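You operate a simulated robot arm through the tools that you are given. There is no shell and no other tool.

You are at the controls of a simulated robot arm. One attempt, no reset.

JOB
Sort the four finished housings by their screws, then reset the counter.
Fine: seated screws go to the green tray, proud or sunk ones to the red tray.

It is judged by the outcome, as a careful person would: the job done as asked, and still so three seconds after it is handed in. It fails if anything else is knocked over, pushed out of place, dropped, spilled or broken.

ROBOT AND FRAMES
A 7-joint arm with a two-finger parallel gripper, fixed in place. Base frame: the origin is at the foot of the arm, x ahead of it, y to its left, z up; the work surface is at about z = 74. Lengths are in cm, angles in degrees, forces in N, time in s.
Its first joint turns from -149.0 to 149.0 degrees. Payload 3.5 kg.
The tool frame sits at the grasp point between the pads (the TCP): z along the fingers, y along the line on which they close. The tips reach 2.3 cm beyond it. The gripper opens to 9.4 cm. The fingers are 3.8 cm wide and 1 cm thick; the gripper's body (5.4 by 9.6 cm) begins 3.9 cm behind the TCP.
Orientation is told as [roll, pitch, yaw] about the base's x, y, z axes, in that order, counted from this pose: with the fingers straight down and closing along the base's y, the tool's x points along the base's -x, its y along +y and its z along -z.

CONTROLS
- The arm moves only by the tool jog_arm. Its argument "increments" is one flat list of numbers, 7 for each row, row after row: the gripper command, from -1 (fully open) to 1 (shut), values between in proportion, then the shift along the base's x, y, z in units of 30 mm (1.0 is 30 mm), then the turn, a rotation vector about the base's x, y, z in units of 8 degrees (1.0 is 8 degrees). In form: [jaw, dx, dy, dz, rx, ry, rz, jaw, dx, dy, dz, rx, ry, rz, ...]. A call has 1 to 20 rows; each row shifts and turns the commanded pose from where the row before left it. A call with a number of a shift or a turn outside -1 to 1 is refused whole. Each row takes 0.2 s and may step no farther than 5 cm and 8.6 degrees from the row before; otherwise, or with a gripper value out of range, the whole call is refused. Where a pose cannot be reached the arm comes as near as it can. A force on the tool above 40 N (or 10 N above the force at the start of the call, whichever is more), or a blocked arm, ends the call early, and 0.2 s more pass. Each finger travels about 15.3 cm/s and halts on what it meets, pressing with about 25 N; the grip force reading is that of the motor and also rises with nothing between the fingers. The clock runs only during rows and for 0.2 s after the last one: add rows that do not move to give the fingers time. It gives the time, the measured TCP pose, the force on the tool (base axes), the opening and the grip force at its end, in the units of the frame above (readings bear some noise), with the torque about the TCP (base axes, N m) and any sound that the robot's microphone picked up.
- Cameras (640 x 400 px; columns grow to the right, rows downward): "scene" is fixed at [39.96, -49.99, 148.46]; the picture's right is [0.14, -0.99, 0.00], its down [-0.85, -0.12, -0.51] and it looks along [0.50, 0.07, -0.86] (base axes); focal length 358 px, centre (320, 200). "wrist" rides on the gripper at [8.6, 1.6, -7.5] in the tool frame; the picture's right is [-0.18, 0.98, 0.00], its down [-0.58, -0.11, -0.81] and it looks along [-0.79, -0.15, 0.59] (tool axes); focal length 243 px, centre (320, 200). There is no depth. A picture from a camera that has moved, and an enlarged one, comes with that camera's place and axes in the base frame and with its lens.
- get_image(camera): a new picture of that camera. It takes no simulated time.
- inspect(camera, box): a new picture of the part [left, top, right, bottom] of that camera's present view, enlarged. It takes no simulated time.
- hand_in(): hands the job in; it is judged then, once.

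Places have to be worked out from the pictures, the camera data and where the tool is seen. Open the gripper and draw the arm clear of the work before you hand the job in, unless the task says otherwise.

The tools are called after "Emit:" as a command line: name --argument value ..., lists and objects as JSON in quotes. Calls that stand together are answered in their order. jog_arm: Moves the arm, as the interface text tells. Its arguments: {"type":"object","properties":{"increments":{"type":"array","items":{"type":"number"}}},"required":["increments"]} The other tools are called the same way: get_image (camera) takes a picture; inspect (camera, box) takes an enlarged picture of a part of a camera's view; hand_in () hands the job in.

At the start:

```text
time_s: 0.0
tool_pos: [74.05, -53.62, 106.54]
ee_rot: [0.0, 0.0, 0.0]
force: [-0.2, -0.1, 0.2]
torque: [0.01, 0.03, 0.01]
grip_width: 9.38
finger_force: 0.2
```

scene: 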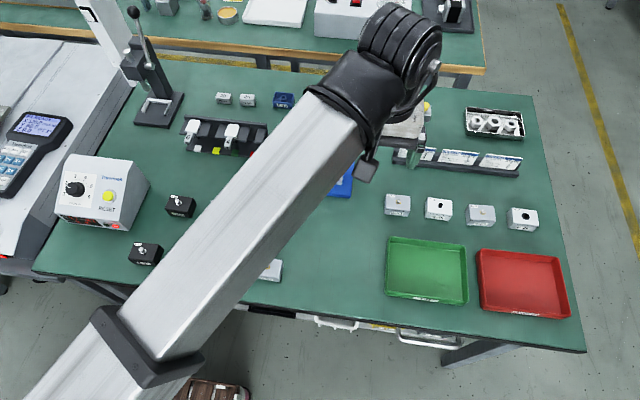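
wrist: 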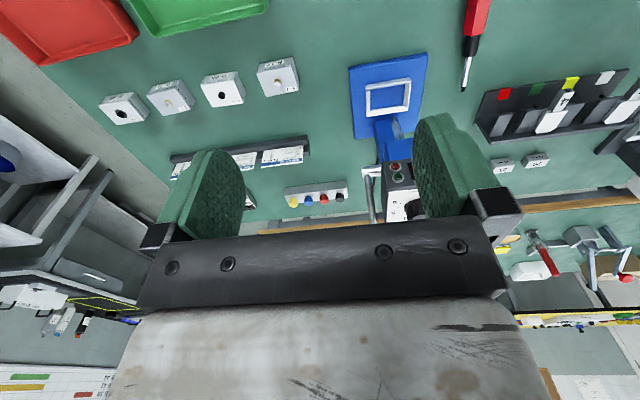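

I see four small housings near the trays, and a box with a yellow RESET button on the left. I'll look closer at these before moving.

Emit:
inspect --camera "scene" --box '[370, 180, 560, 300]'

Emit:
inspect --camera "scene" --box '[40, 140, 200, 240]'

Emit:
inspect --camera "wrist" --box '[90, 50, 310, 180]'

Emit:
inspect --camera "scene" --box '[380, 80, 540, 190]'

Emit:
inspect --camera "scene" --box '[120, 80, 310, 180]'

```text
3.33 times, centred on (465, 240) of scene
camera zoom: at [39.96, -49.99, 148.46], right [0.14, -0.99, 0.0], down [-0.85, -0.12, -0.51], along [0.5, 0.07, -0.86], focal length 1194 px, centre (-163, 67)
```

zoom: 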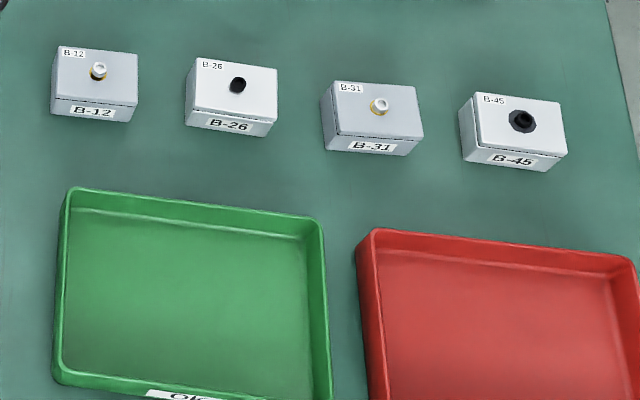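

```text
4.00 times, centred on (120, 190) of scene
camera zoom: at [39.96, -49.99, 148.46], right [0.14, -0.99, 0.0], down [-0.85, -0.12, -0.51], along [0.5, 0.07, -0.86], focal length 1433 px, centre (1120, 240)
```

zoom: 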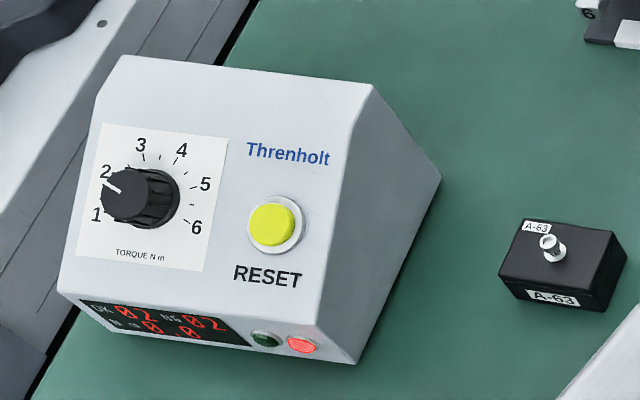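

```text
2.91 times, centred on (200, 115) of wrist
camera zoom: at [65.48, -51.96, 113.79], right [0.18, 0.98, 0.0], down [0.58, -0.11, 0.81], along [0.79, -0.15, -0.59], focal length 706 px, centre (669, 447)
```

zoom: 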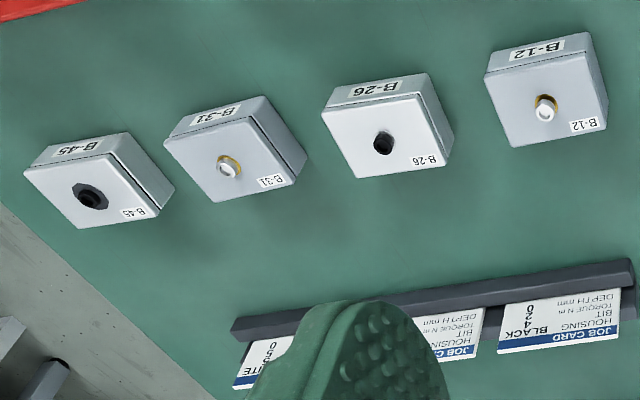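

```text
3.64 times, centred on (460, 135) of scene
camera zoom: at [39.96, -49.99, 148.46], right [0.14, -0.99, 0.0], down [-0.85, -0.12, -0.51], along [0.5, 0.07, -0.86], focal length 1302 px, centre (-189, 436)
```

zoom: 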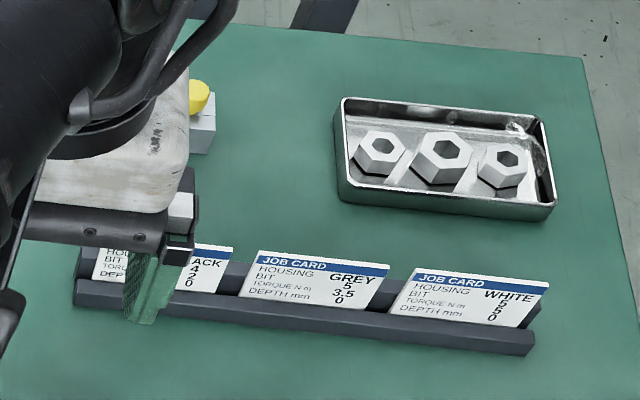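

```text
3.37 times, centred on (215, 130) of scene
camera zoom: at [39.96, -49.99, 148.46], right [0.14, -0.99, 0.0], down [-0.85, -0.12, -0.51], along [0.5, 0.07, -0.86], focal length 1206 px, centre (674, 436)
```

zoom: 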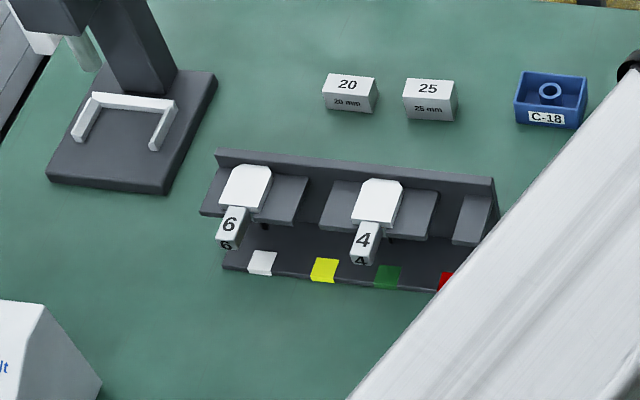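

The four B housings (B-12, B-26, B-31, B-45) stand at roughly x≈83, y≈-62, -71, -81, -90, which is at the edge of the arm's reach or beyond it. I'll stay high and move toward them, to test the reach and get a better wrist view.

Emit:
jog_arm --increments '[-1, 0, -1, 0, 0, 0, 0, -1, 0, -1, 0, 0, 0, 0, -1, 0, -1, 0, 0, 0, 0, -1, 0, -1, 0, 0, 0, 0, -1, 0, -1, 0, 0, 0, 0, -1, 0, 0, 0, 0, 0, 0]'

```text
time_s: 1.4
tool_pos: [73.88, -68.61, 106.53]
ee_rot: [0.0, 0.1, 0.0]
force: [-0.6, 0.0, 0.0]
torque: [0.0, -0.02, 0.0]
grip_width: 9.41
finger_force: 0.1
```

The arm reached 101 cm at this height without trouble. I'll take pictures now.

Emit:
get_image --camera "wrist"

Emit:
get_image --camera "scene"

```text
taken
camera wrist: at [65.37, -66.95, 113.76], right [0.18, 0.98, 0.0], down [0.58, -0.11, 0.81], along [0.79, -0.15, -0.59], focal length 243 px, centre (320, 200)
```

wrist: 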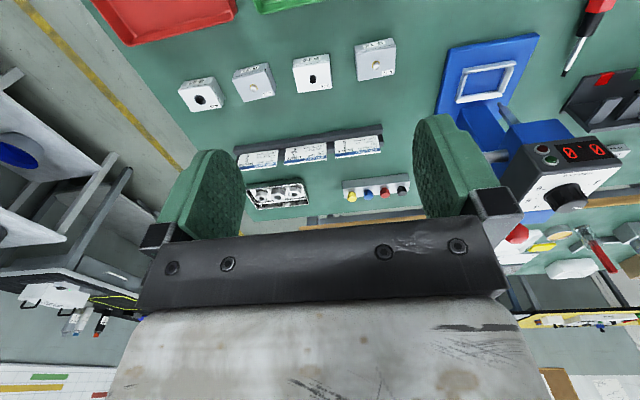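

```text
taken
```

scene: 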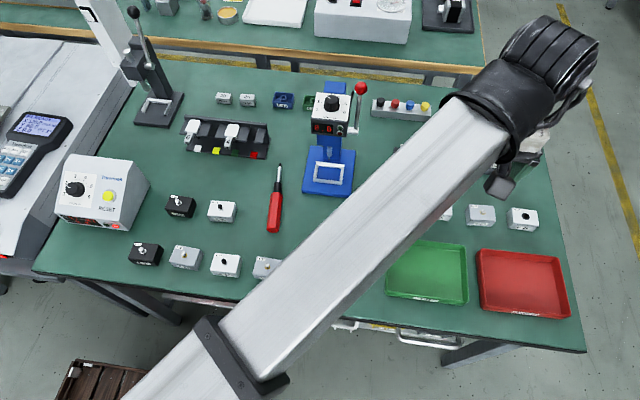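

There is also a blue machine with its own display in the middle, and more housings on the left. I'll look closely at each of them.

Emit:
inspect --camera "scene" --box '[280, 70, 440, 200]'

Emit:
inspect --camera "scene" --box '[120, 185, 290, 285]'

Emit:
inspect --camera "scene" --box '[50, 190, 130, 240]'

Emit:
inspect --camera "wrist" --box '[170, 30, 290, 115]'

Emit:
inspect --camera "wrist" --box '[280, 20, 400, 105]'

Emit:
inspect --camera "wrist" --box '[225, 120, 395, 210]'

```text
3.08 times, centred on (360, 135) of scene
camera zoom: at [39.96, -49.99, 148.46], right [0.14, -0.99, 0.0], down [-0.85, -0.12, -0.51], along [0.5, 0.07, -0.86], focal length 1102 px, centre (197, 400)
```

zoom: 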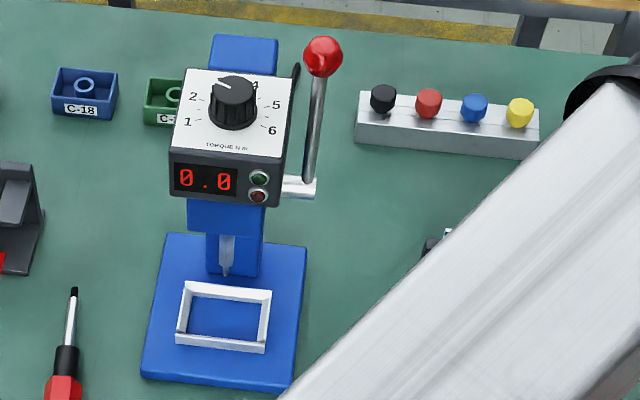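

```text
3.76 times, centred on (205, 235) of scene
camera zoom: at [39.96, -49.99, 148.46], right [0.14, -0.99, 0.0], down [-0.85, -0.12, -0.51], along [0.5, 0.07, -0.86], focal length 1348 px, centre (753, 68)
```

zoom: 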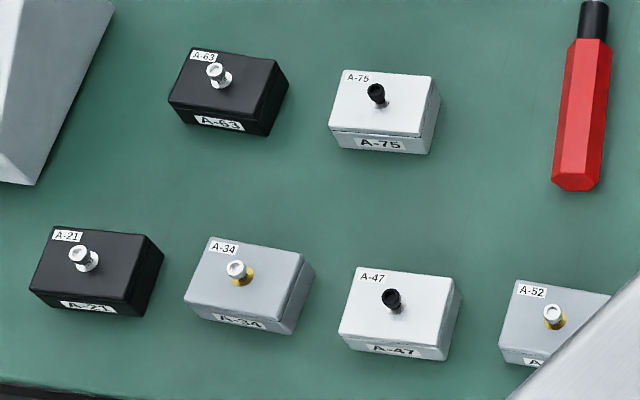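

```text
8.00 times, centred on (90, 215) of scene
camera zoom: at [39.96, -49.99, 148.46], right [0.14, -0.99, 0.0], down [-0.85, -0.12, -0.51], along [0.5, 0.07, -0.86], focal length 2865 px, centre (2160, 80)
```

zoom: 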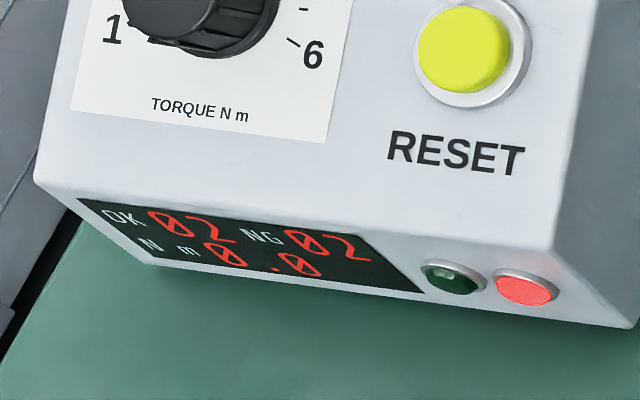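

```text
4.71 times, centred on (230, 72) of wrist
camera zoom: at [65.37, -66.95, 113.76], right [0.18, 0.98, 0.0], down [0.58, -0.11, 0.81], along [0.79, -0.15, -0.59], focal length 1142 px, centre (744, 800)
```

zoom: 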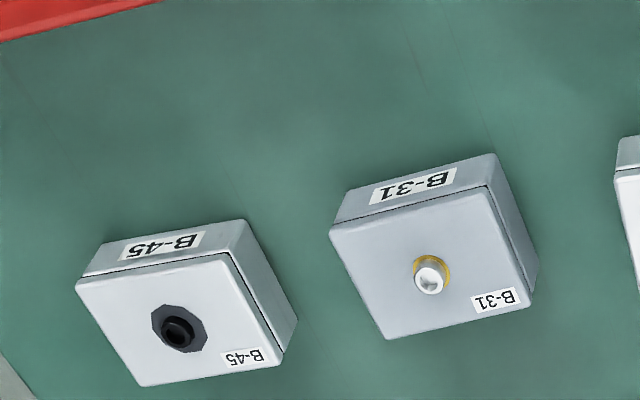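

```text
4.71 times, centred on (340, 62) of wrist
camera zoom: at [65.37, -66.95, 113.76], right [0.18, 0.98, 0.0], down [0.58, -0.11, 0.81], along [0.79, -0.15, -0.59], focal length 1142 px, centre (226, 847)
```

zoom: 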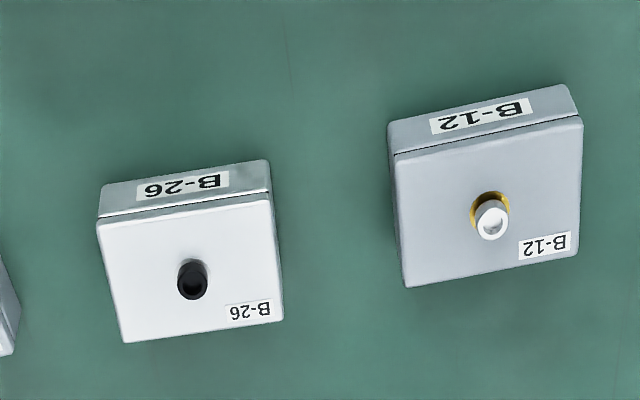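

```text
3.76 times, centred on (310, 165) of wrist
camera zoom: at [65.37, -66.95, 113.76], right [0.18, 0.98, 0.0], down [0.58, -0.11, 0.81], along [0.79, -0.15, -0.59], focal length 913 px, centre (358, 332)
```

zoom: 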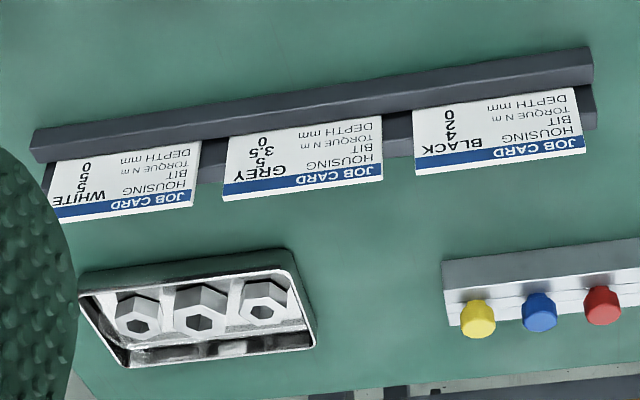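

The counter to reset is the Threnholt box: it shows OK 02 and NG 02 and has a yellow RESET button. To compare the screw heads I need a lower viewing angle, so I'll draw back and go down over the green tray side.

Emit:
jog_arm --increments '[-1, -0.6, 0, -0.8, 0, 0, 0, -1, -0.6, 0, -0.8, 0, 0, 0, -1, -0.6, 0, -0.8, 0, 0, 0, -1, -0.6, 0, -0.8, 0, 0, 0, -1, -0.6, 0, -0.8, 0, 0, 0, -1, 0, 0, 0, 0, 0, 0]'

Emit:
get_image --camera "wrist"

Emit:
get_image --camera "scene"

```text
time_s: 2.8
tool_pos: [65.24, -68.74, 94.58]
ee_rot: [0.0, 0.0, 0.1]
force: [0.2, -0.4, -0.3]
torque: [0.02, 0.01, -0.01]
grip_width: 9.39
finger_force: 0.0
```

```text
taken
camera wrist: at [56.55, -67.16, 101.81], right [0.18, 0.98, 0.0], down [0.58, -0.11, 0.81], along [0.79, -0.15, -0.59], focal length 243 px, centre (320, 200)
```

wrist: 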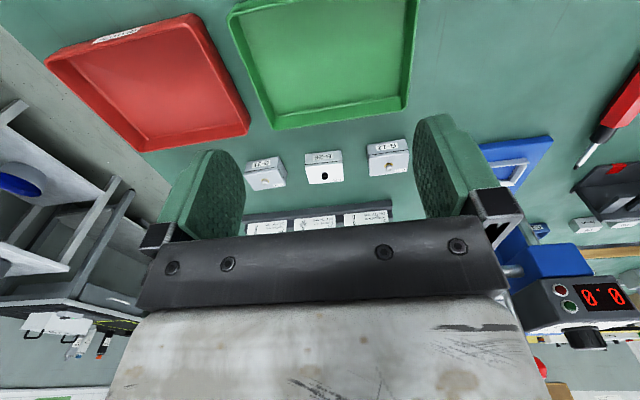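

```text
taken
```

scene: 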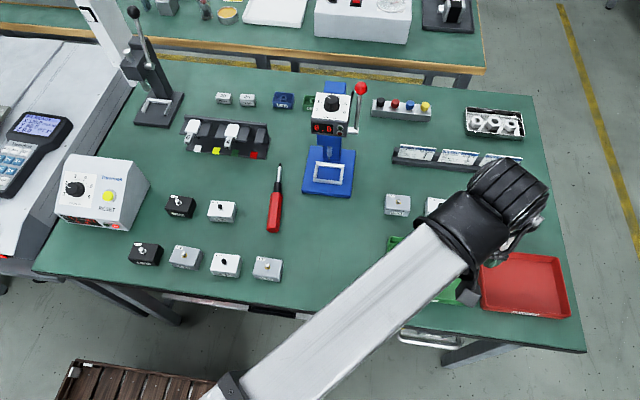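

Three of the housings are now visible between the fingers. I'll enlarge each one.

Emit:
inspect --camera "wrist" --box '[360, 130, 416, 180]'

Emit:
inspect --camera "wrist" --box '[296, 142, 352, 192]'

Emit:
inspect --camera "wrist" --box '[238, 148, 294, 198]'

Emit:
inspect --camera "scene" --box '[120, 50, 300, 180]'

```text
8.00 times, centred on (388, 155) of wrist
camera zoom: at [56.55, -67.16, 101.81], right [0.18, 0.98, 0.0], down [0.58, -0.11, 0.81], along [0.79, -0.15, -0.59], focal length 1941 px, centre (-224, 560)
```

zoom: 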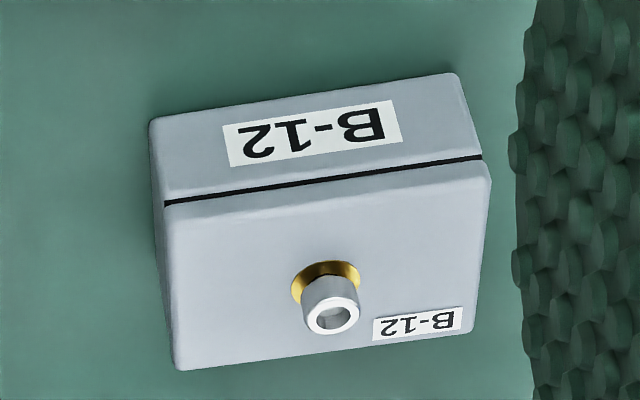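

```text
8.00 times, centred on (324, 167) of wrist
camera zoom: at [56.55, -67.16, 101.81], right [0.18, 0.98, 0.0], down [0.58, -0.11, 0.81], along [0.79, -0.15, -0.59], focal length 1941 px, centre (288, 464)
```

zoom: 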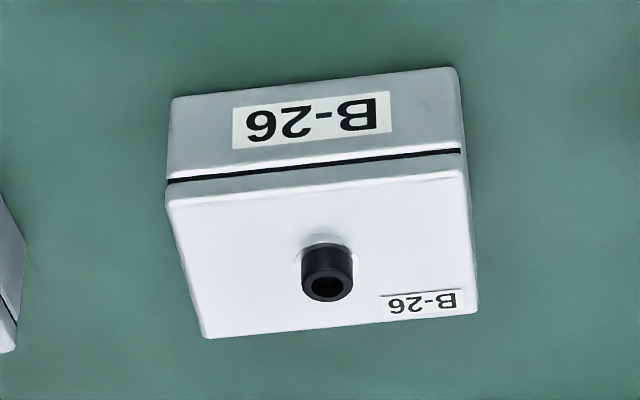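

```text
8.00 times, centred on (266, 173) of wrist
camera zoom: at [56.55, -67.16, 101.81], right [0.18, 0.98, 0.0], down [0.58, -0.11, 0.81], along [0.79, -0.15, -0.59], focal length 1941 px, centre (752, 416)
```

zoom: 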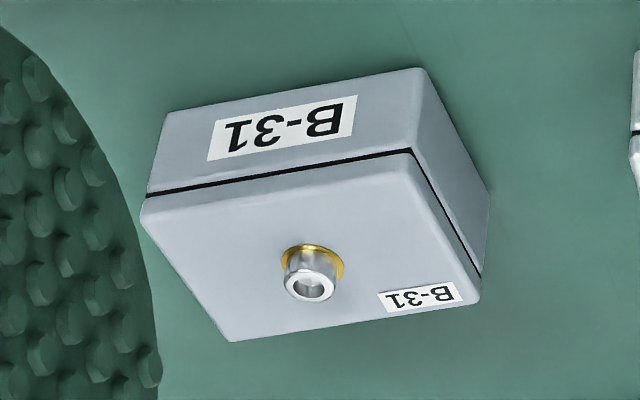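

```text
3.08 times, centred on (210, 115) of scene
camera zoom: at [39.96, -49.99, 148.46], right [0.14, -0.99, 0.0], down [-0.85, -0.12, -0.51], along [0.5, 0.07, -0.86], focal length 1102 px, centre (658, 462)
```

zoom: 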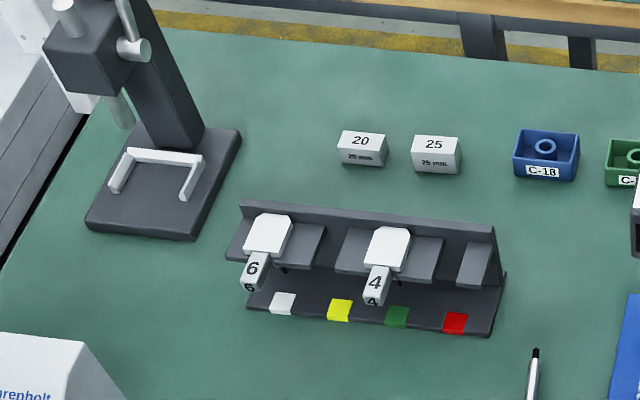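

B-12's head seems to stand further off its brass boss than B-31's does. I want a lower angle to be sure, so I'll tilt the tool outward about 20° and come down a little, staying above the tray rims.

Emit:
jog_arm --increments '[-1, 0, -0.2, -0.6, 0, -0.5, 0, -1, 0, -0.2, -0.6, 0, -0.5, 0, -1, 0, -0.2, -0.6, 0, -0.5, 0, -1, 0, -0.2, -0.6, 0, -0.5, 0, -1, 0, -0.2, -0.4, 0, -0.5, 0, -1, 0, 0, 0, 0, 0, 0]'

Emit:
get_image --camera "wrist"

```text
time_s: 4.2
tool_pos: [65.11, -71.55, 86.12]
ee_rot: [-0.1, -20.1, 0.1]
force: [-0.9, 0.6, 0.0]
torque: [-0.03, 0.01, 0.0]
grip_width: 9.36
finger_force: 0.0
```

```text
taken
camera wrist: at [54.52, -69.92, 89.98], right [0.17, 0.98, 0.06], down [0.27, -0.11, 0.96], along [0.95, -0.15, -0.28], focal length 243 px, centre (320, 200)
```

wrist: 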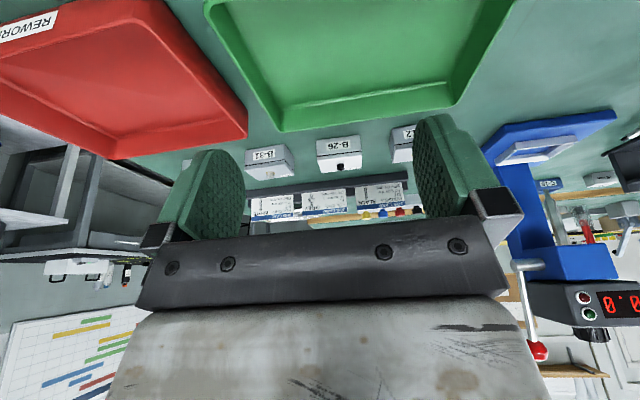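

The view is lower now. I'll enlarge B-26, B-31 and B-12.

Emit:
inspect --camera "wrist" --box '[310, 130, 366, 180]'

Emit:
inspect --camera "wrist" --box '[240, 140, 296, 190]'

Emit:
inspect --camera "wrist" --box '[375, 115, 431, 165]'

```text
8.00 times, centred on (338, 155) of wrist
camera zoom: at [54.52, -69.92, 89.98], right [0.17, 0.98, 0.06], down [0.27, -0.11, 0.96], along [0.95, -0.15, -0.28], focal length 1941 px, centre (176, 560)
```

zoom: 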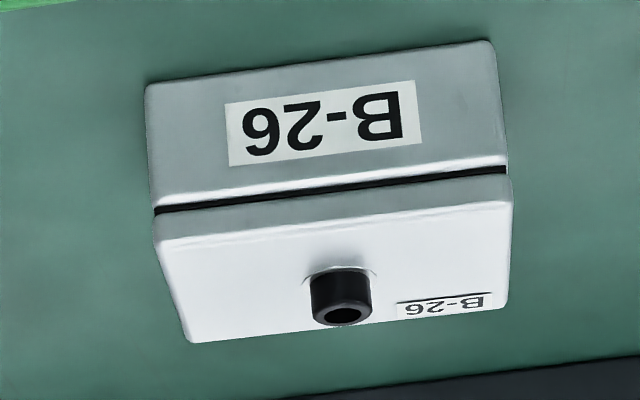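

```text
8.00 times, centred on (268, 165) of wrist
camera zoom: at [54.52, -69.92, 89.98], right [0.17, 0.98, 0.06], down [0.27, -0.11, 0.96], along [0.95, -0.15, -0.28], focal length 1941 px, centre (736, 480)
```

zoom: 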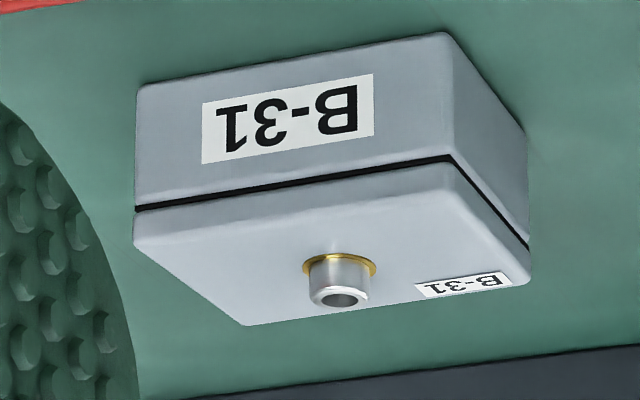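

```text
8.00 times, centred on (403, 140) of wrist
camera zoom: at [54.52, -69.92, 89.98], right [0.17, 0.98, 0.06], down [0.27, -0.11, 0.96], along [0.95, -0.15, -0.28], focal length 1941 px, centre (-344, 680)
```

zoom: 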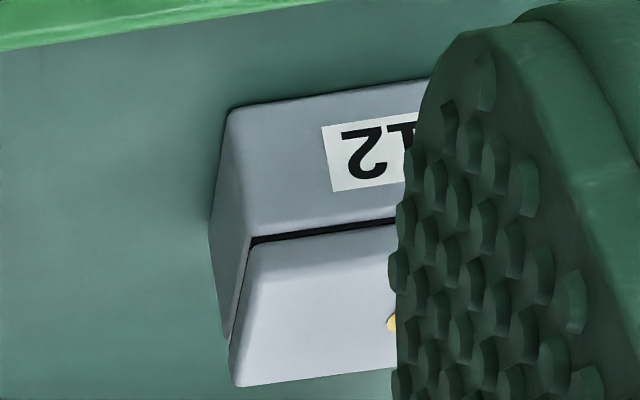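

B-26 and B-31 both look seated, with the head resting on its boss. I'll sidestep to see B-12 at the same low angle.

Emit:
jog_arm --increments '[-1, 0, 1, 0, 0, 0, 0, -1, 0, 1, 0, 0, 0, 0, -1, 0, 1, 0, 0, 0, 0, -1, 0, 0, 0, 0, 0, 0]'

Emit:
get_image --camera "wrist"

```text
time_s: 5.2
tool_pos: [64.96, -62.51, 86.08]
ee_rot: [0.0, -20.0, 0.0]
force: [-0.6, -0.3, 0.7]
torque: [0.0, 0.05, -0.01]
grip_width: 9.38
finger_force: 0.0
```

```text
taken
camera wrist: at [54.38, -60.93, 89.95], right [0.17, 0.98, 0.06], down [0.27, -0.11, 0.96], along [0.95, -0.15, -0.28], focal length 243 px, centre (320, 200)
```

wrist: 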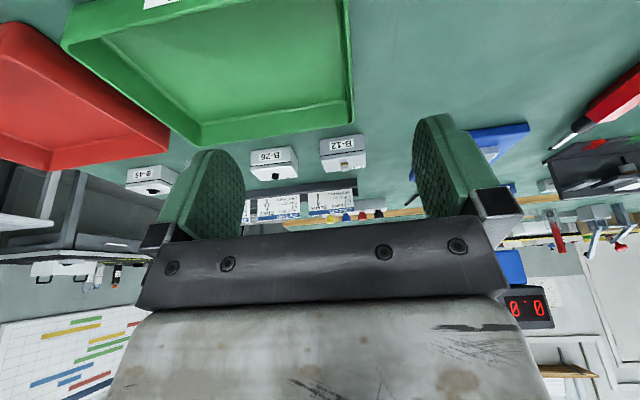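

B-12, B-26 and B-45 are all visible now. I'll enlarge each.

Emit:
inspect --camera "wrist" --box '[314, 130, 370, 180]'

Emit:
inspect --camera "wrist" --box '[124, 155, 180, 205]'

Emit:
inspect --camera "wrist" --box '[246, 140, 302, 190]'

```text
8.00 times, centred on (342, 155) of wrist
camera zoom: at [54.38, -60.93, 89.95], right [0.17, 0.98, 0.06], down [0.27, -0.11, 0.96], along [0.95, -0.15, -0.28], focal length 1941 px, centre (144, 560)
```

zoom: 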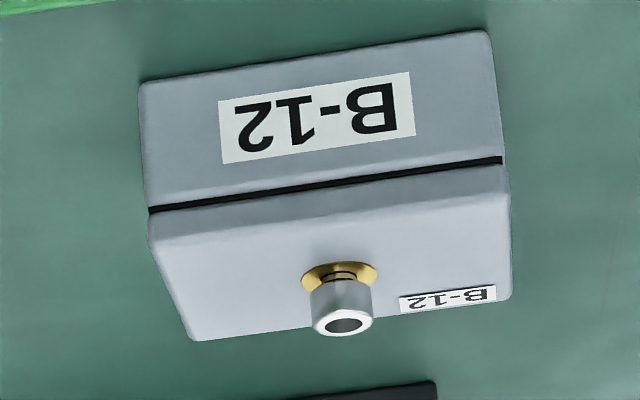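

```text
8.00 times, centred on (152, 180) of wrist
camera zoom: at [54.38, -60.93, 89.95], right [0.17, 0.98, 0.06], down [0.27, -0.11, 0.96], along [0.95, -0.15, -0.28], focal length 1941 px, centre (1664, 360)
```

zoom: 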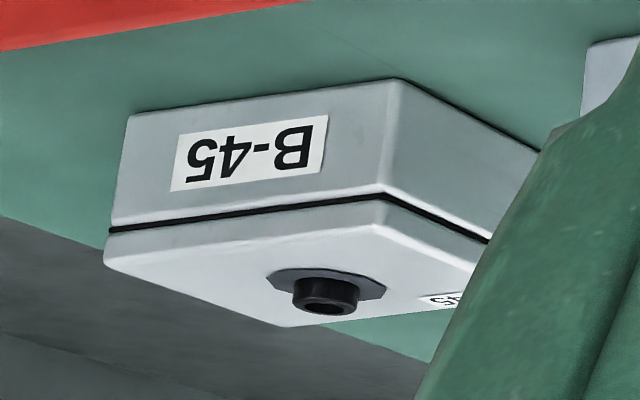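

```text
8.00 times, centred on (274, 165) of wrist
camera zoom: at [54.38, -60.93, 89.95], right [0.17, 0.98, 0.06], down [0.27, -0.11, 0.96], along [0.95, -0.15, -0.28], focal length 1941 px, centre (688, 480)
```

zoom: 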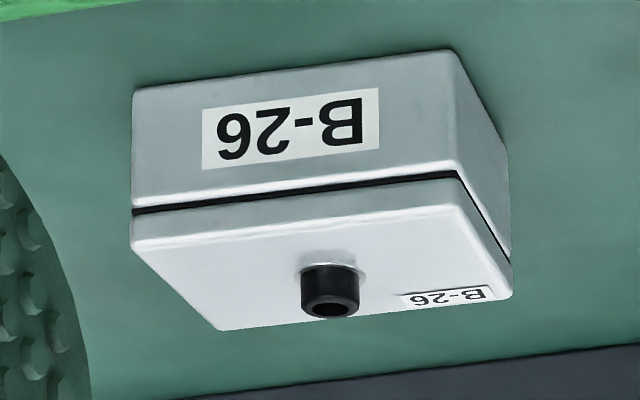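

My reading is that B-12 is proud (thread showing below the head) and B-45 is sunk (head down inside a dark recess). B-26 and B-31 are seated, which agrees with the counter's 2 OK and 2 NG. B-12 measures about 5.5 (y) x 4 (x) x 3 cm, centred near (83.5, -62). Next I'll test the reach above it at a safe height.

Emit:
jog_arm --increments '[-0.6, 0.8, 0, 0.2, 0, 0, 0, -0.6, 0.8, 0, 0.2, 0, 0, 0, -0.6, 0.8, 0, 0, 0, 0, 0, -0.6, 0.8, 0, 0, 0, 0, 0, -0.6, 0.8, 0, 0, 0, 0, 0, -0.6, 0.8, 0, 0, 0, 0, 0, -0.6, 0, 0, 0, 0, 0, 0]'

Emit:
get_image --camera "scene"

Emit:
get_image --camera "wrist"

```text
time_s: 6.8
tool_pos: [79.48, -62.49, 87.15]
ee_rot: [0.0, -20.0, -0.1]
force: [-0.1, 0.2, -0.4]
torque: [0.02, -0.01, 0.03]
grip_width: 7.51
finger_force: 0.1
```

```text
taken
```

scene: 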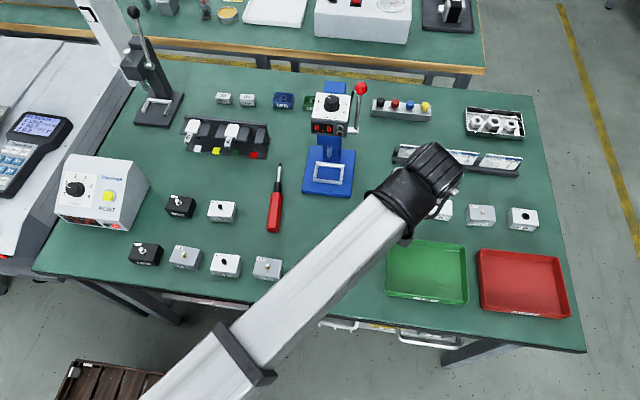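

```text
taken
camera wrist: at [68.84, -60.93, 91.09], right [0.17, 0.98, 0.06], down [0.27, -0.11, 0.96], along [0.95, -0.15, -0.28], focal length 243 px, centre (320, 200)
```

wrist: 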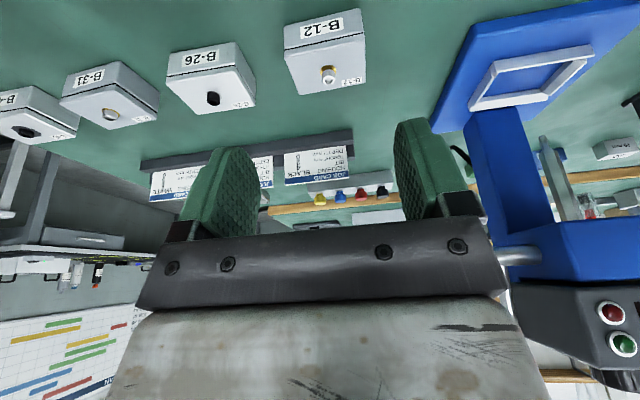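

The reach is fine here. I'll enlarge B-12 to measure its corners precisely.

Emit:
inspect --camera "wrist" --box '[270, 0, 382, 100]'

Emit:
inspect --camera "scene" --box '[400, 190, 552, 285]'

```text
4.00 times, centred on (326, 50) of wrist
camera zoom: at [68.84, -60.93, 91.09], right [0.17, 0.98, 0.06], down [0.27, -0.11, 0.96], along [0.95, -0.15, -0.28], focal length 970 px, centre (296, 800)
```

zoom: 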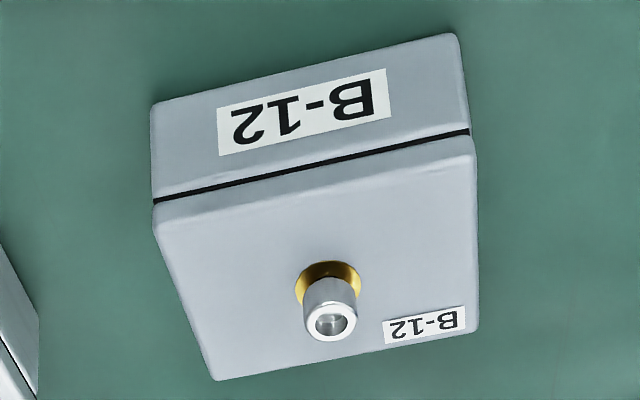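

```text
4.21 times, centred on (476, 238) of scene
camera zoom: at [39.96, -49.99, 148.46], right [0.14, -0.99, 0.0], down [-0.85, -0.12, -0.51], along [0.5, 0.07, -0.86], focal length 1508 px, centre (-337, 42)
```

zoom: 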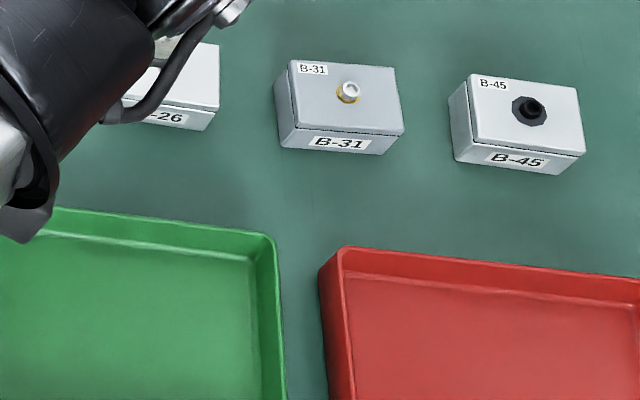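

B-12's centre works out to (83.25, -62.0) with its top at z≈77. I'll line up above it, fingers straddling in y with a 7.5 cm opening, and then check.

Emit:
jog_arm --increments '[-0.6, 0.55, 0.08, -0.5, 0, 0, 0, -0.6, 0.55, 0.08, -0.5, 0, 0, 0, -0.6, 0, 0, -0.4, 0, 0, 0, -0.6, 0, 0, 0, 0, 0, 0]'

Emit:
get_image --camera "wrist"

```text
time_s: 7.8
tool_pos: [82.7, -62.04, 83.18]
ee_rot: [0.0, -20.0, 0.1]
force: [-0.4, -0.5, 0.0]
torque: [-0.04, 0.02, -0.02]
grip_width: 7.52
finger_force: 0.1
```

```text
taken
camera wrist: at [72.21, -60.47, 86.95], right [0.17, 0.98, 0.06], down [0.27, -0.11, 0.96], along [0.95, -0.15, -0.28], focal length 243 px, centre (320, 200)
```

wrist: 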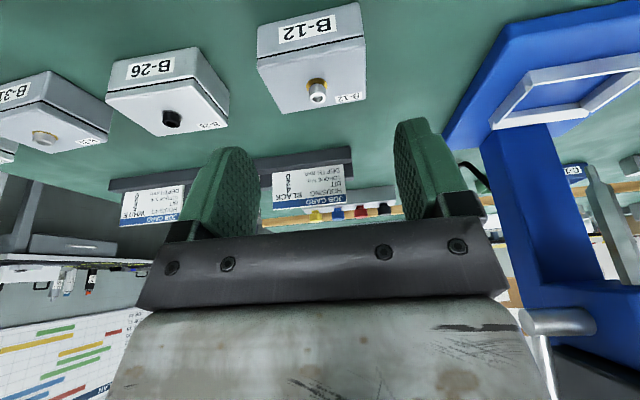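

The gripper is lined up at (82.7, -62.0). I'll go down 6 cm to straddle B-12.

Emit:
jog_arm --increments '[-0.6, 0, 0, -0.5, 0, 0, 0, -0.6, 0, 0, -0.5, 0, 0, 0, -0.6, 0, 0, -0.5, 0, 0, 0, -0.6, 0, 0, -0.4, 0, 0, 0, -0.6, 0, 0, 0, 0, 0, 0]'

Emit:
get_image --camera "wrist"

Emit:
get_image --camera "scene"

```text
time_s: 9.0
tool_pos: [82.8, -61.96, 77.39]
ee_rot: [0.0, -20.0, 0.1]
force: [-0.3, 0.1, 0.2]
torque: [0.02, 0.01, 0.02]
grip_width: 7.5
finger_force: 0.0
```

```text
taken
camera wrist: at [72.13, -60.39, 81.25], right [0.17, 0.98, 0.06], down [0.27, -0.11, 0.96], along [0.95, -0.15, -0.28], focal length 243 px, centre (320, 200)
```

wrist: 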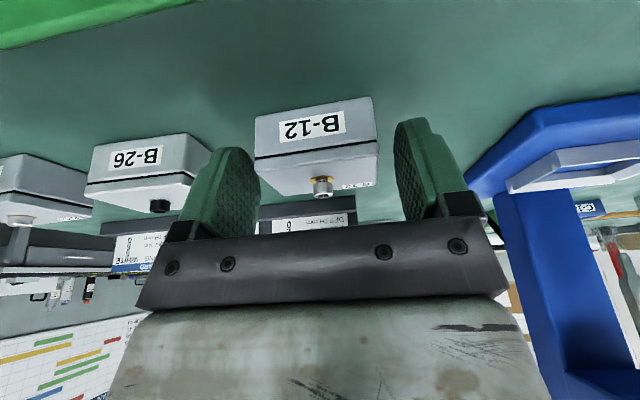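

```text
taken
```

scene: 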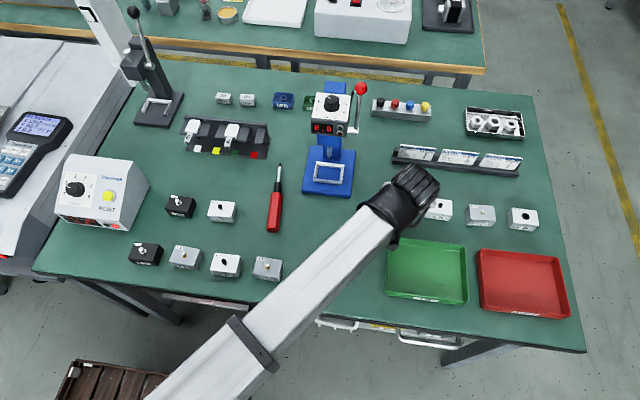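

The housing sits between the fingers. I'll close the grip.

Emit:
jog_arm --increments '[0.2, 0, 0, 0, 0, 0, 0, 1, 0, 0, 0, 0, 0, 0, 1, 0, 0, 0, 0, 0, 0]'

Emit:
get_image --camera "wrist"

```text
time_s: 9.8
tool_pos: [82.82, -62.0, 77.48]
ee_rot: [0.1, -20.0, 0.1]
force: [0.4, 0.3, -0.1]
torque: [0.0, 0.0, -0.02]
grip_width: 5.57
finger_force: 24.6
```

```text
taken
camera wrist: at [72.13, -60.39, 81.27], right [0.17, 0.98, 0.06], down [0.27, -0.11, 0.96], along [0.95, -0.15, -0.28], focal length 243 px, centre (320, 200)
```

wrist: 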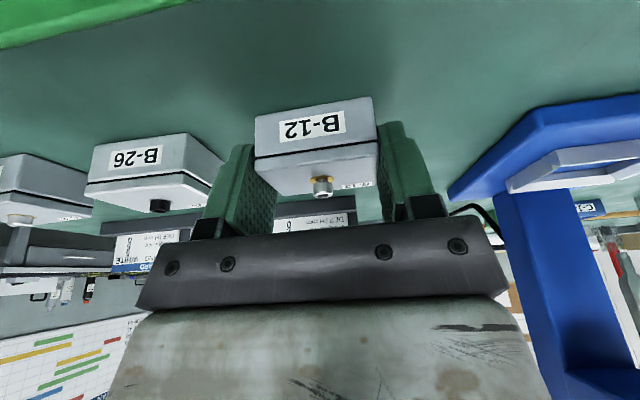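

The grip holds at 5.57 cm and 24.6 N. I'll lift straight up.

Emit:
jog_arm --increments '[1, 0, 0, 0.3, 0, 0, 0, 1, 0, 0, 0.5, 0, 0, 0, 1, 0, 0, 0.7, 0, 0, 0, 1, 0, 0, 0.8, 0, 0, 0, 1, 0, 0, 0.8, 0, 0, 0, 1, 0, 0, 0.3, 0, 0, 0, 1, 0, 0, 0, 0, 0, 0]'

Emit:
get_image --camera "wrist"

```text
time_s: 11.4
tool_pos: [82.87, -62.06, 87.72]
ee_rot: [0.0, -20.0, 0.0]
force: [0.1, 0.1, -1.2]
torque: [-0.01, 0.04, 0.03]
grip_width: 5.52
finger_force: 25.5
```

```text
taken
camera wrist: at [72.16, -60.49, 91.47], right [0.17, 0.98, 0.06], down [0.27, -0.11, 0.96], along [0.95, -0.15, -0.28], focal length 243 px, centre (320, 200)
```

wrist: 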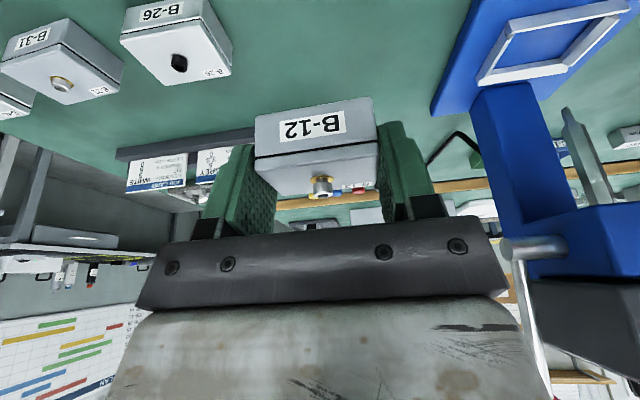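

B-12 is lifted securely. I'll carry it at this height to a spot over the red tray, near (66, -85).

Emit:
jog_arm --increments '[1, -0.4, -0.5, 0, 0, 0, 0, 1, -0.7, -0.9, 0, 0, 0, 0, 1, -0.7, -0.9, 0, 0, 0, 0, 1, -0.7, -0.9, 0, 0, 0, 0, 1, -0.7, -0.9, 0, 0, 0, 0, 1, -0.7, -0.9, 0, 0, 0, 0, 1, -0.7, -0.9, 0, 0, 0, 0, 1, -0.7, -0.9, 0, 0, 0, 0, 1, -0.3, -0.5, 0, 0, 0, 0, 1, 0, 0, 0, 0, 0, 0]'

Emit:
get_image --camera "wrist"

Emit:
get_image --camera "scene"

```text
time_s: 13.6
tool_pos: [66.04, -83.89, 87.56]
ee_rot: [-0.1, -20.0, 0.0]
force: [0.3, -0.8, -0.7]
torque: [-0.01, -0.01, 0.03]
grip_width: 5.54
finger_force: 24.8
```

```text
taken
camera wrist: at [55.42, -82.34, 91.54], right [0.17, 0.98, 0.06], down [0.27, -0.11, 0.96], along [0.95, -0.15, -0.28], focal length 243 px, centre (320, 200)
```

wrist: 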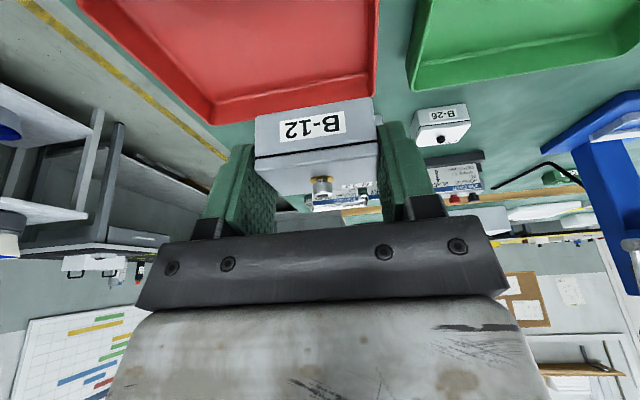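

```text
taken
```

scene: 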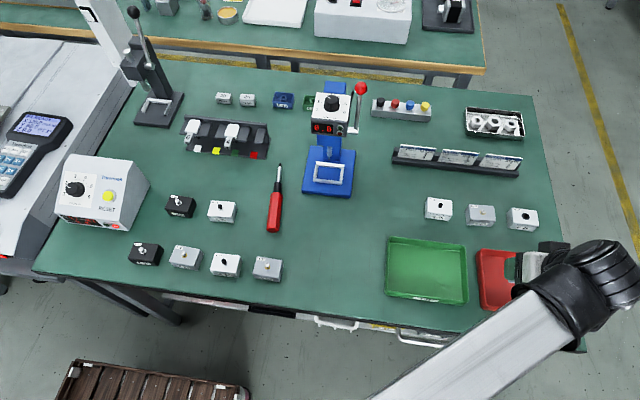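

The red tray's rim is at about z=76 and its inside spans roughly y -80.3 to -96, x 62 to 73.5. I'll shift to (65.5, -86) and come down to just above the floor.

Emit:
jog_arm --increments '[1, -0.18, -0.7, 0, 0, 0, 0, 1, 0, 0, -0.6, 0, 0, 0, 1, 0, 0, -0.7, 0, 0, 0, 1, 0, 0, -0.7, 0, 0, 0, 1, 0, 0, -0.6, 0, 0, 0, 1, 0, 0, -0.2, 0, 0, 0, 1, 0, 0, 0, 0, 0, 0]'

Emit:
get_image --camera "wrist"

Emit:
inspect --camera "scene" --box '[440, 220, 640, 345]'

```text
time_s: 15.2
tool_pos: [65.51, -86.05, 79.13]
ee_rot: [-0.1, -19.9, 0.0]
force: [0.2, -0.7, -0.6]
torque: [-0.01, -0.02, 0.01]
grip_width: 5.54
finger_force: 24.9
```

```text
taken
camera wrist: at [54.81, -84.37, 82.96], right [0.17, 0.98, 0.06], down [0.27, -0.11, 0.96], along [0.95, -0.15, -0.28], focal length 243 px, centre (320, 200)
```

wrist: 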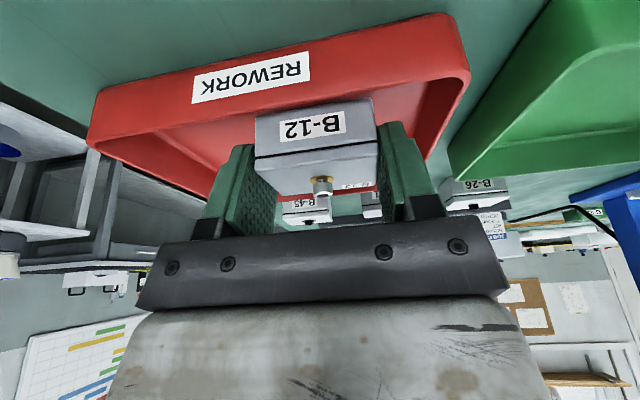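

```text
3.20 times, centred on (540, 282) of scene
camera zoom: at [39.96, -49.99, 148.46], right [0.14, -0.99, 0.0], down [-0.85, -0.12, -0.51], along [0.5, 0.07, -0.86], focal length 1146 px, centre (-384, -64)
```

zoom: 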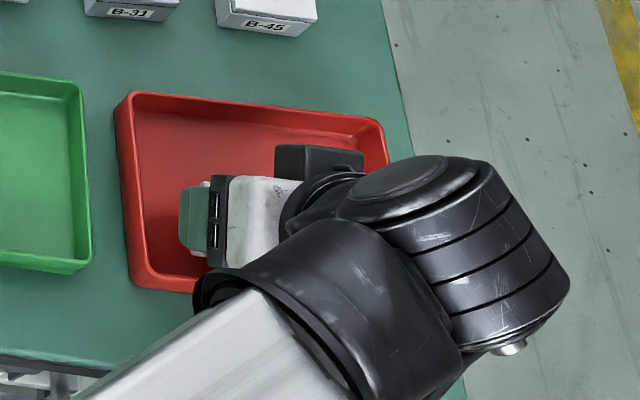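

I'll check the clearance between B-12 and the near wall of the tray.

Emit:
inspect --camera "wrist" --box '[180, 0, 480, 190]'

```text
2.11 times, centred on (330, 95) of wrist
camera zoom: at [54.81, -84.37, 82.96], right [0.17, 0.98, 0.06], down [0.27, -0.11, 0.96], along [0.95, -0.15, -0.28], focal length 511 px, centre (299, 421)
```

zoom: 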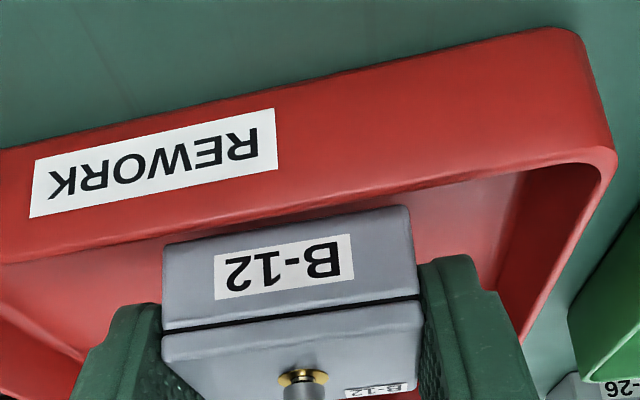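

B-12's front bottom edge is clear of the near wall and inside the tray. I'll lower slowly, watching the force for contact.

Emit:
jog_arm --increments '[1, 0, 0, -0.2, 0, 0, 0, 1, 0, 0, -0.1, 0, 0, 0, 1, 0, 0, -0.05, 0, 0, 0, 1, 0, 0, 0, 0, 0, 0]'

```text
time_s: 16.2
tool_pos: [65.43, -86.01, 78.16]
ee_rot: [0.0, -19.9, 0.0]
force: [0.4, 0.6, 0.2]
torque: [0.01, 0.01, 0.01]
grip_width: 5.53
finger_force: 25.1
```

Emit:
jog_arm --increments '[1, 0, 0, -0.06, 0, 0, 0, 1, 0, 0, 0, 0, 0, 0]'

```text
time_s: 16.8
tool_pos: [65.43, -85.99, 78.09]
ee_rot: [0.0, -20.0, 0.1]
force: [-0.8, 0.3, -1.8]
torque: [0.0, 0.02, -0.01]
grip_width: 5.54
finger_force: 25.0
```

There's no clear contact yet at z=78.1, so I'll keep lowering in small steps.

Emit:
jog_arm --increments '[1, 0, 0, -0.06, 0, 0, 0, 1, 0, 0, -0.04, 0, 0, 0, 1, 0, 0, 0, 0, 0, 0]'

```text
time_s: 17.6
tool_pos: [65.5, -86.0, 77.8]
ee_rot: [-0.1, -20.0, 0.1]
force: [-1.1, 2.0, 8.7]
torque: [0.03, -0.04, 0.02]
grip_width: 5.51
finger_force: 25.0
```

Contact at z=77.8 with 8.7 N upward, so the box is on the tray floor. I'll ease off slightly, open to about 7 cm and rise.

Emit:
jog_arm --increments '[1, 0, 0, 0.03, 0, 0, 0, -0.3, 0, 0, 0, 0, 0, 0, -0.49, 0, 0, 0, 0, 0, 0, -0.49, 0, 0, 0, 0, 0, 0]'

Emit:
get_image --camera "wrist"

```text
time_s: 18.6
tool_pos: [65.53, -86.08, 77.79]
ee_rot: [0.0, -20.0, 0.0]
force: [0.7, 0.4, -0.5]
torque: [0.0, 0.0, 0.05]
grip_width: 7.0
finger_force: 0.1
```

```text
taken
camera wrist: at [54.85, -84.48, 81.64], right [0.17, 0.98, 0.06], down [0.27, -0.11, 0.96], along [0.95, -0.15, -0.28], focal length 243 px, centre (320, 200)
```

wrist: 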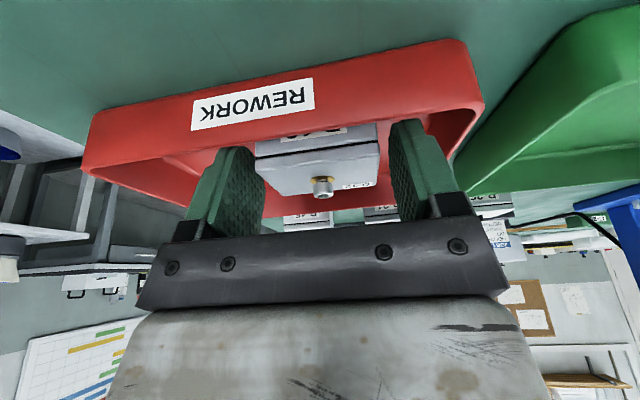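

B-12 sits in the red (REWORK) tray. I'll rise clear and then test the reach toward B-45 at a safe height.

Emit:
jog_arm --increments '[-0.49, 0, 0, 0.4, 0, 0, 0, -0.49, 0, 0, 0.6, 0, 0, 0, -0.6, 0, 0, 0.8, 0, 0, 0, -0.6, 0, 0, 0.8, 0, 0, 0, -0.6, 0, 0, 0.8, 0, 0, 0, -0.6, 0, 0, 0, 0, 0, 0]'

Emit:
get_image --camera "wrist"

Emit:
get_image --camera "scene"

```text
time_s: 20.0
tool_pos: [65.47, -86.18, 88.05]
ee_rot: [0.0, -20.0, -0.1]
force: [0.1, 0.8, 0.4]
torque: [-0.02, -0.01, 0.01]
grip_width: 7.52
finger_force: 0.0
```

```text
taken
camera wrist: at [54.78, -84.47, 91.8], right [0.17, 0.98, 0.06], down [0.27, -0.11, 0.96], along [0.95, -0.15, -0.28], focal length 243 px, centre (320, 200)
```

wrist: 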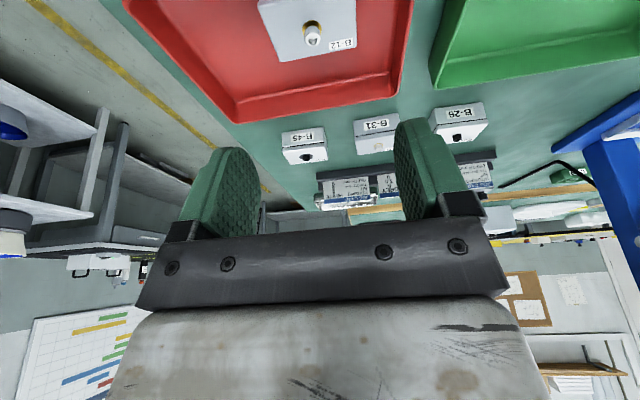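

```text
taken
```

scene: 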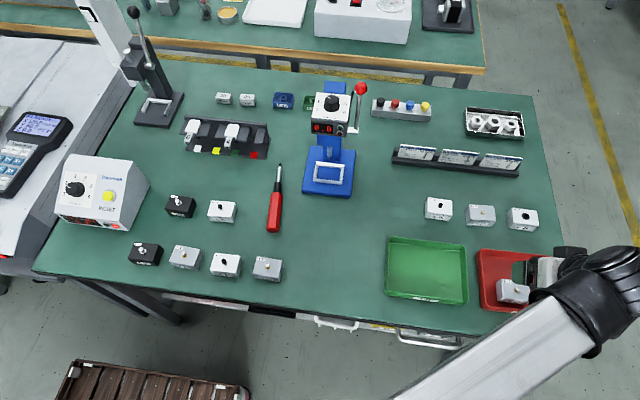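

B-12 is in the red tray. I'll try reaching out toward B-45 at z=88.

Emit:
jog_arm --increments '[-0.6, 0.6, -0.1, 0, 0, 0, 0, -0.6, 0.8, -0.2, 0, 0, 0, 0, -0.6, 0.8, -0.2, 0, 0, 0, 0, -0.6, 0.8, -0.2, 0, 0, 0, 0, -0.6, 0.8, -0.2, 0, 0, 0, 0, -0.6, 0, 0, 0, 0, 0, 0]'

Emit:
get_image --camera "wrist"

Emit:
get_image --camera "scene"

```text
time_s: 21.4
tool_pos: [77.01, -88.84, 88.06]
ee_rot: [0.0, -20.0, 0.0]
force: [0.2, -0.9, -0.5]
torque: [0.02, 0.01, 0.0]
grip_width: 7.52
finger_force: 0.0
```

```text
taken
camera wrist: at [66.28, -87.3, 91.86], right [0.17, 0.98, 0.06], down [0.27, -0.11, 0.96], along [0.95, -0.15, -0.28], focal length 243 px, centre (320, 200)
```

wrist: 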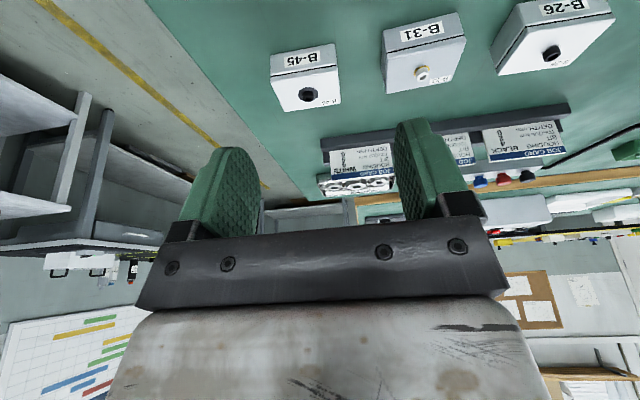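

```text
taken
```

scene: 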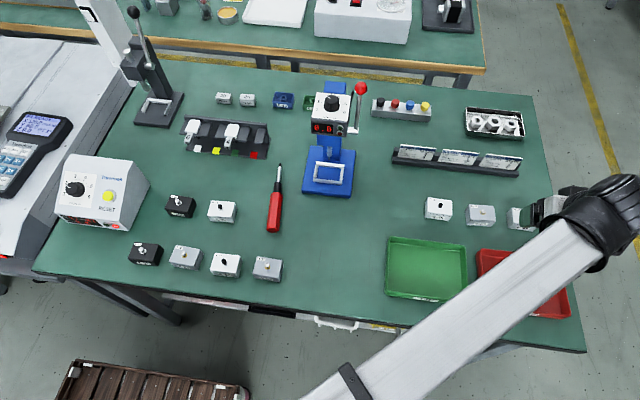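

The reach is still fine at 117 cm. I'll measure B-45 from this closer view.

Emit:
inspect --camera "wrist" --box '[250, 30, 362, 120]'

Emit:
inspect --camera "wrist" --box '[370, 0, 482, 90]'

```text
4.44 times, centred on (306, 75) of wrist
camera zoom: at [66.28, -87.3, 91.86], right [0.17, 0.98, 0.06], down [0.27, -0.11, 0.96], along [0.95, -0.15, -0.28], focal length 1078 px, centre (382, 756)
```

zoom: 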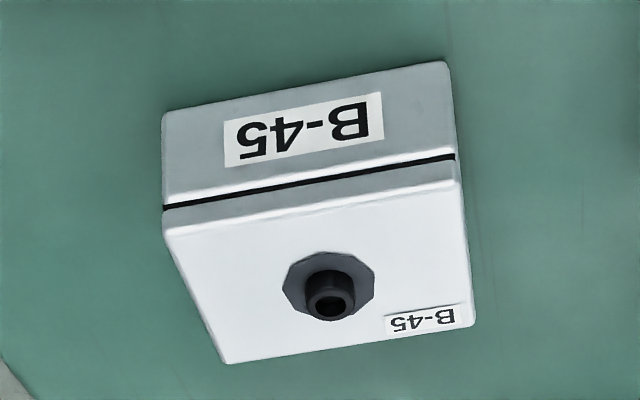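

```text
4.44 times, centred on (426, 45) of wrist
camera zoom: at [66.28, -87.3, 91.86], right [0.17, 0.98, 0.06], down [0.27, -0.11, 0.96], along [0.95, -0.15, -0.28], focal length 1078 px, centre (-151, 889)
```

zoom: 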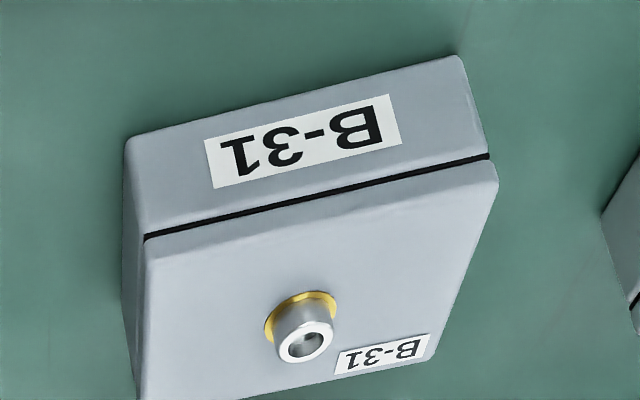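

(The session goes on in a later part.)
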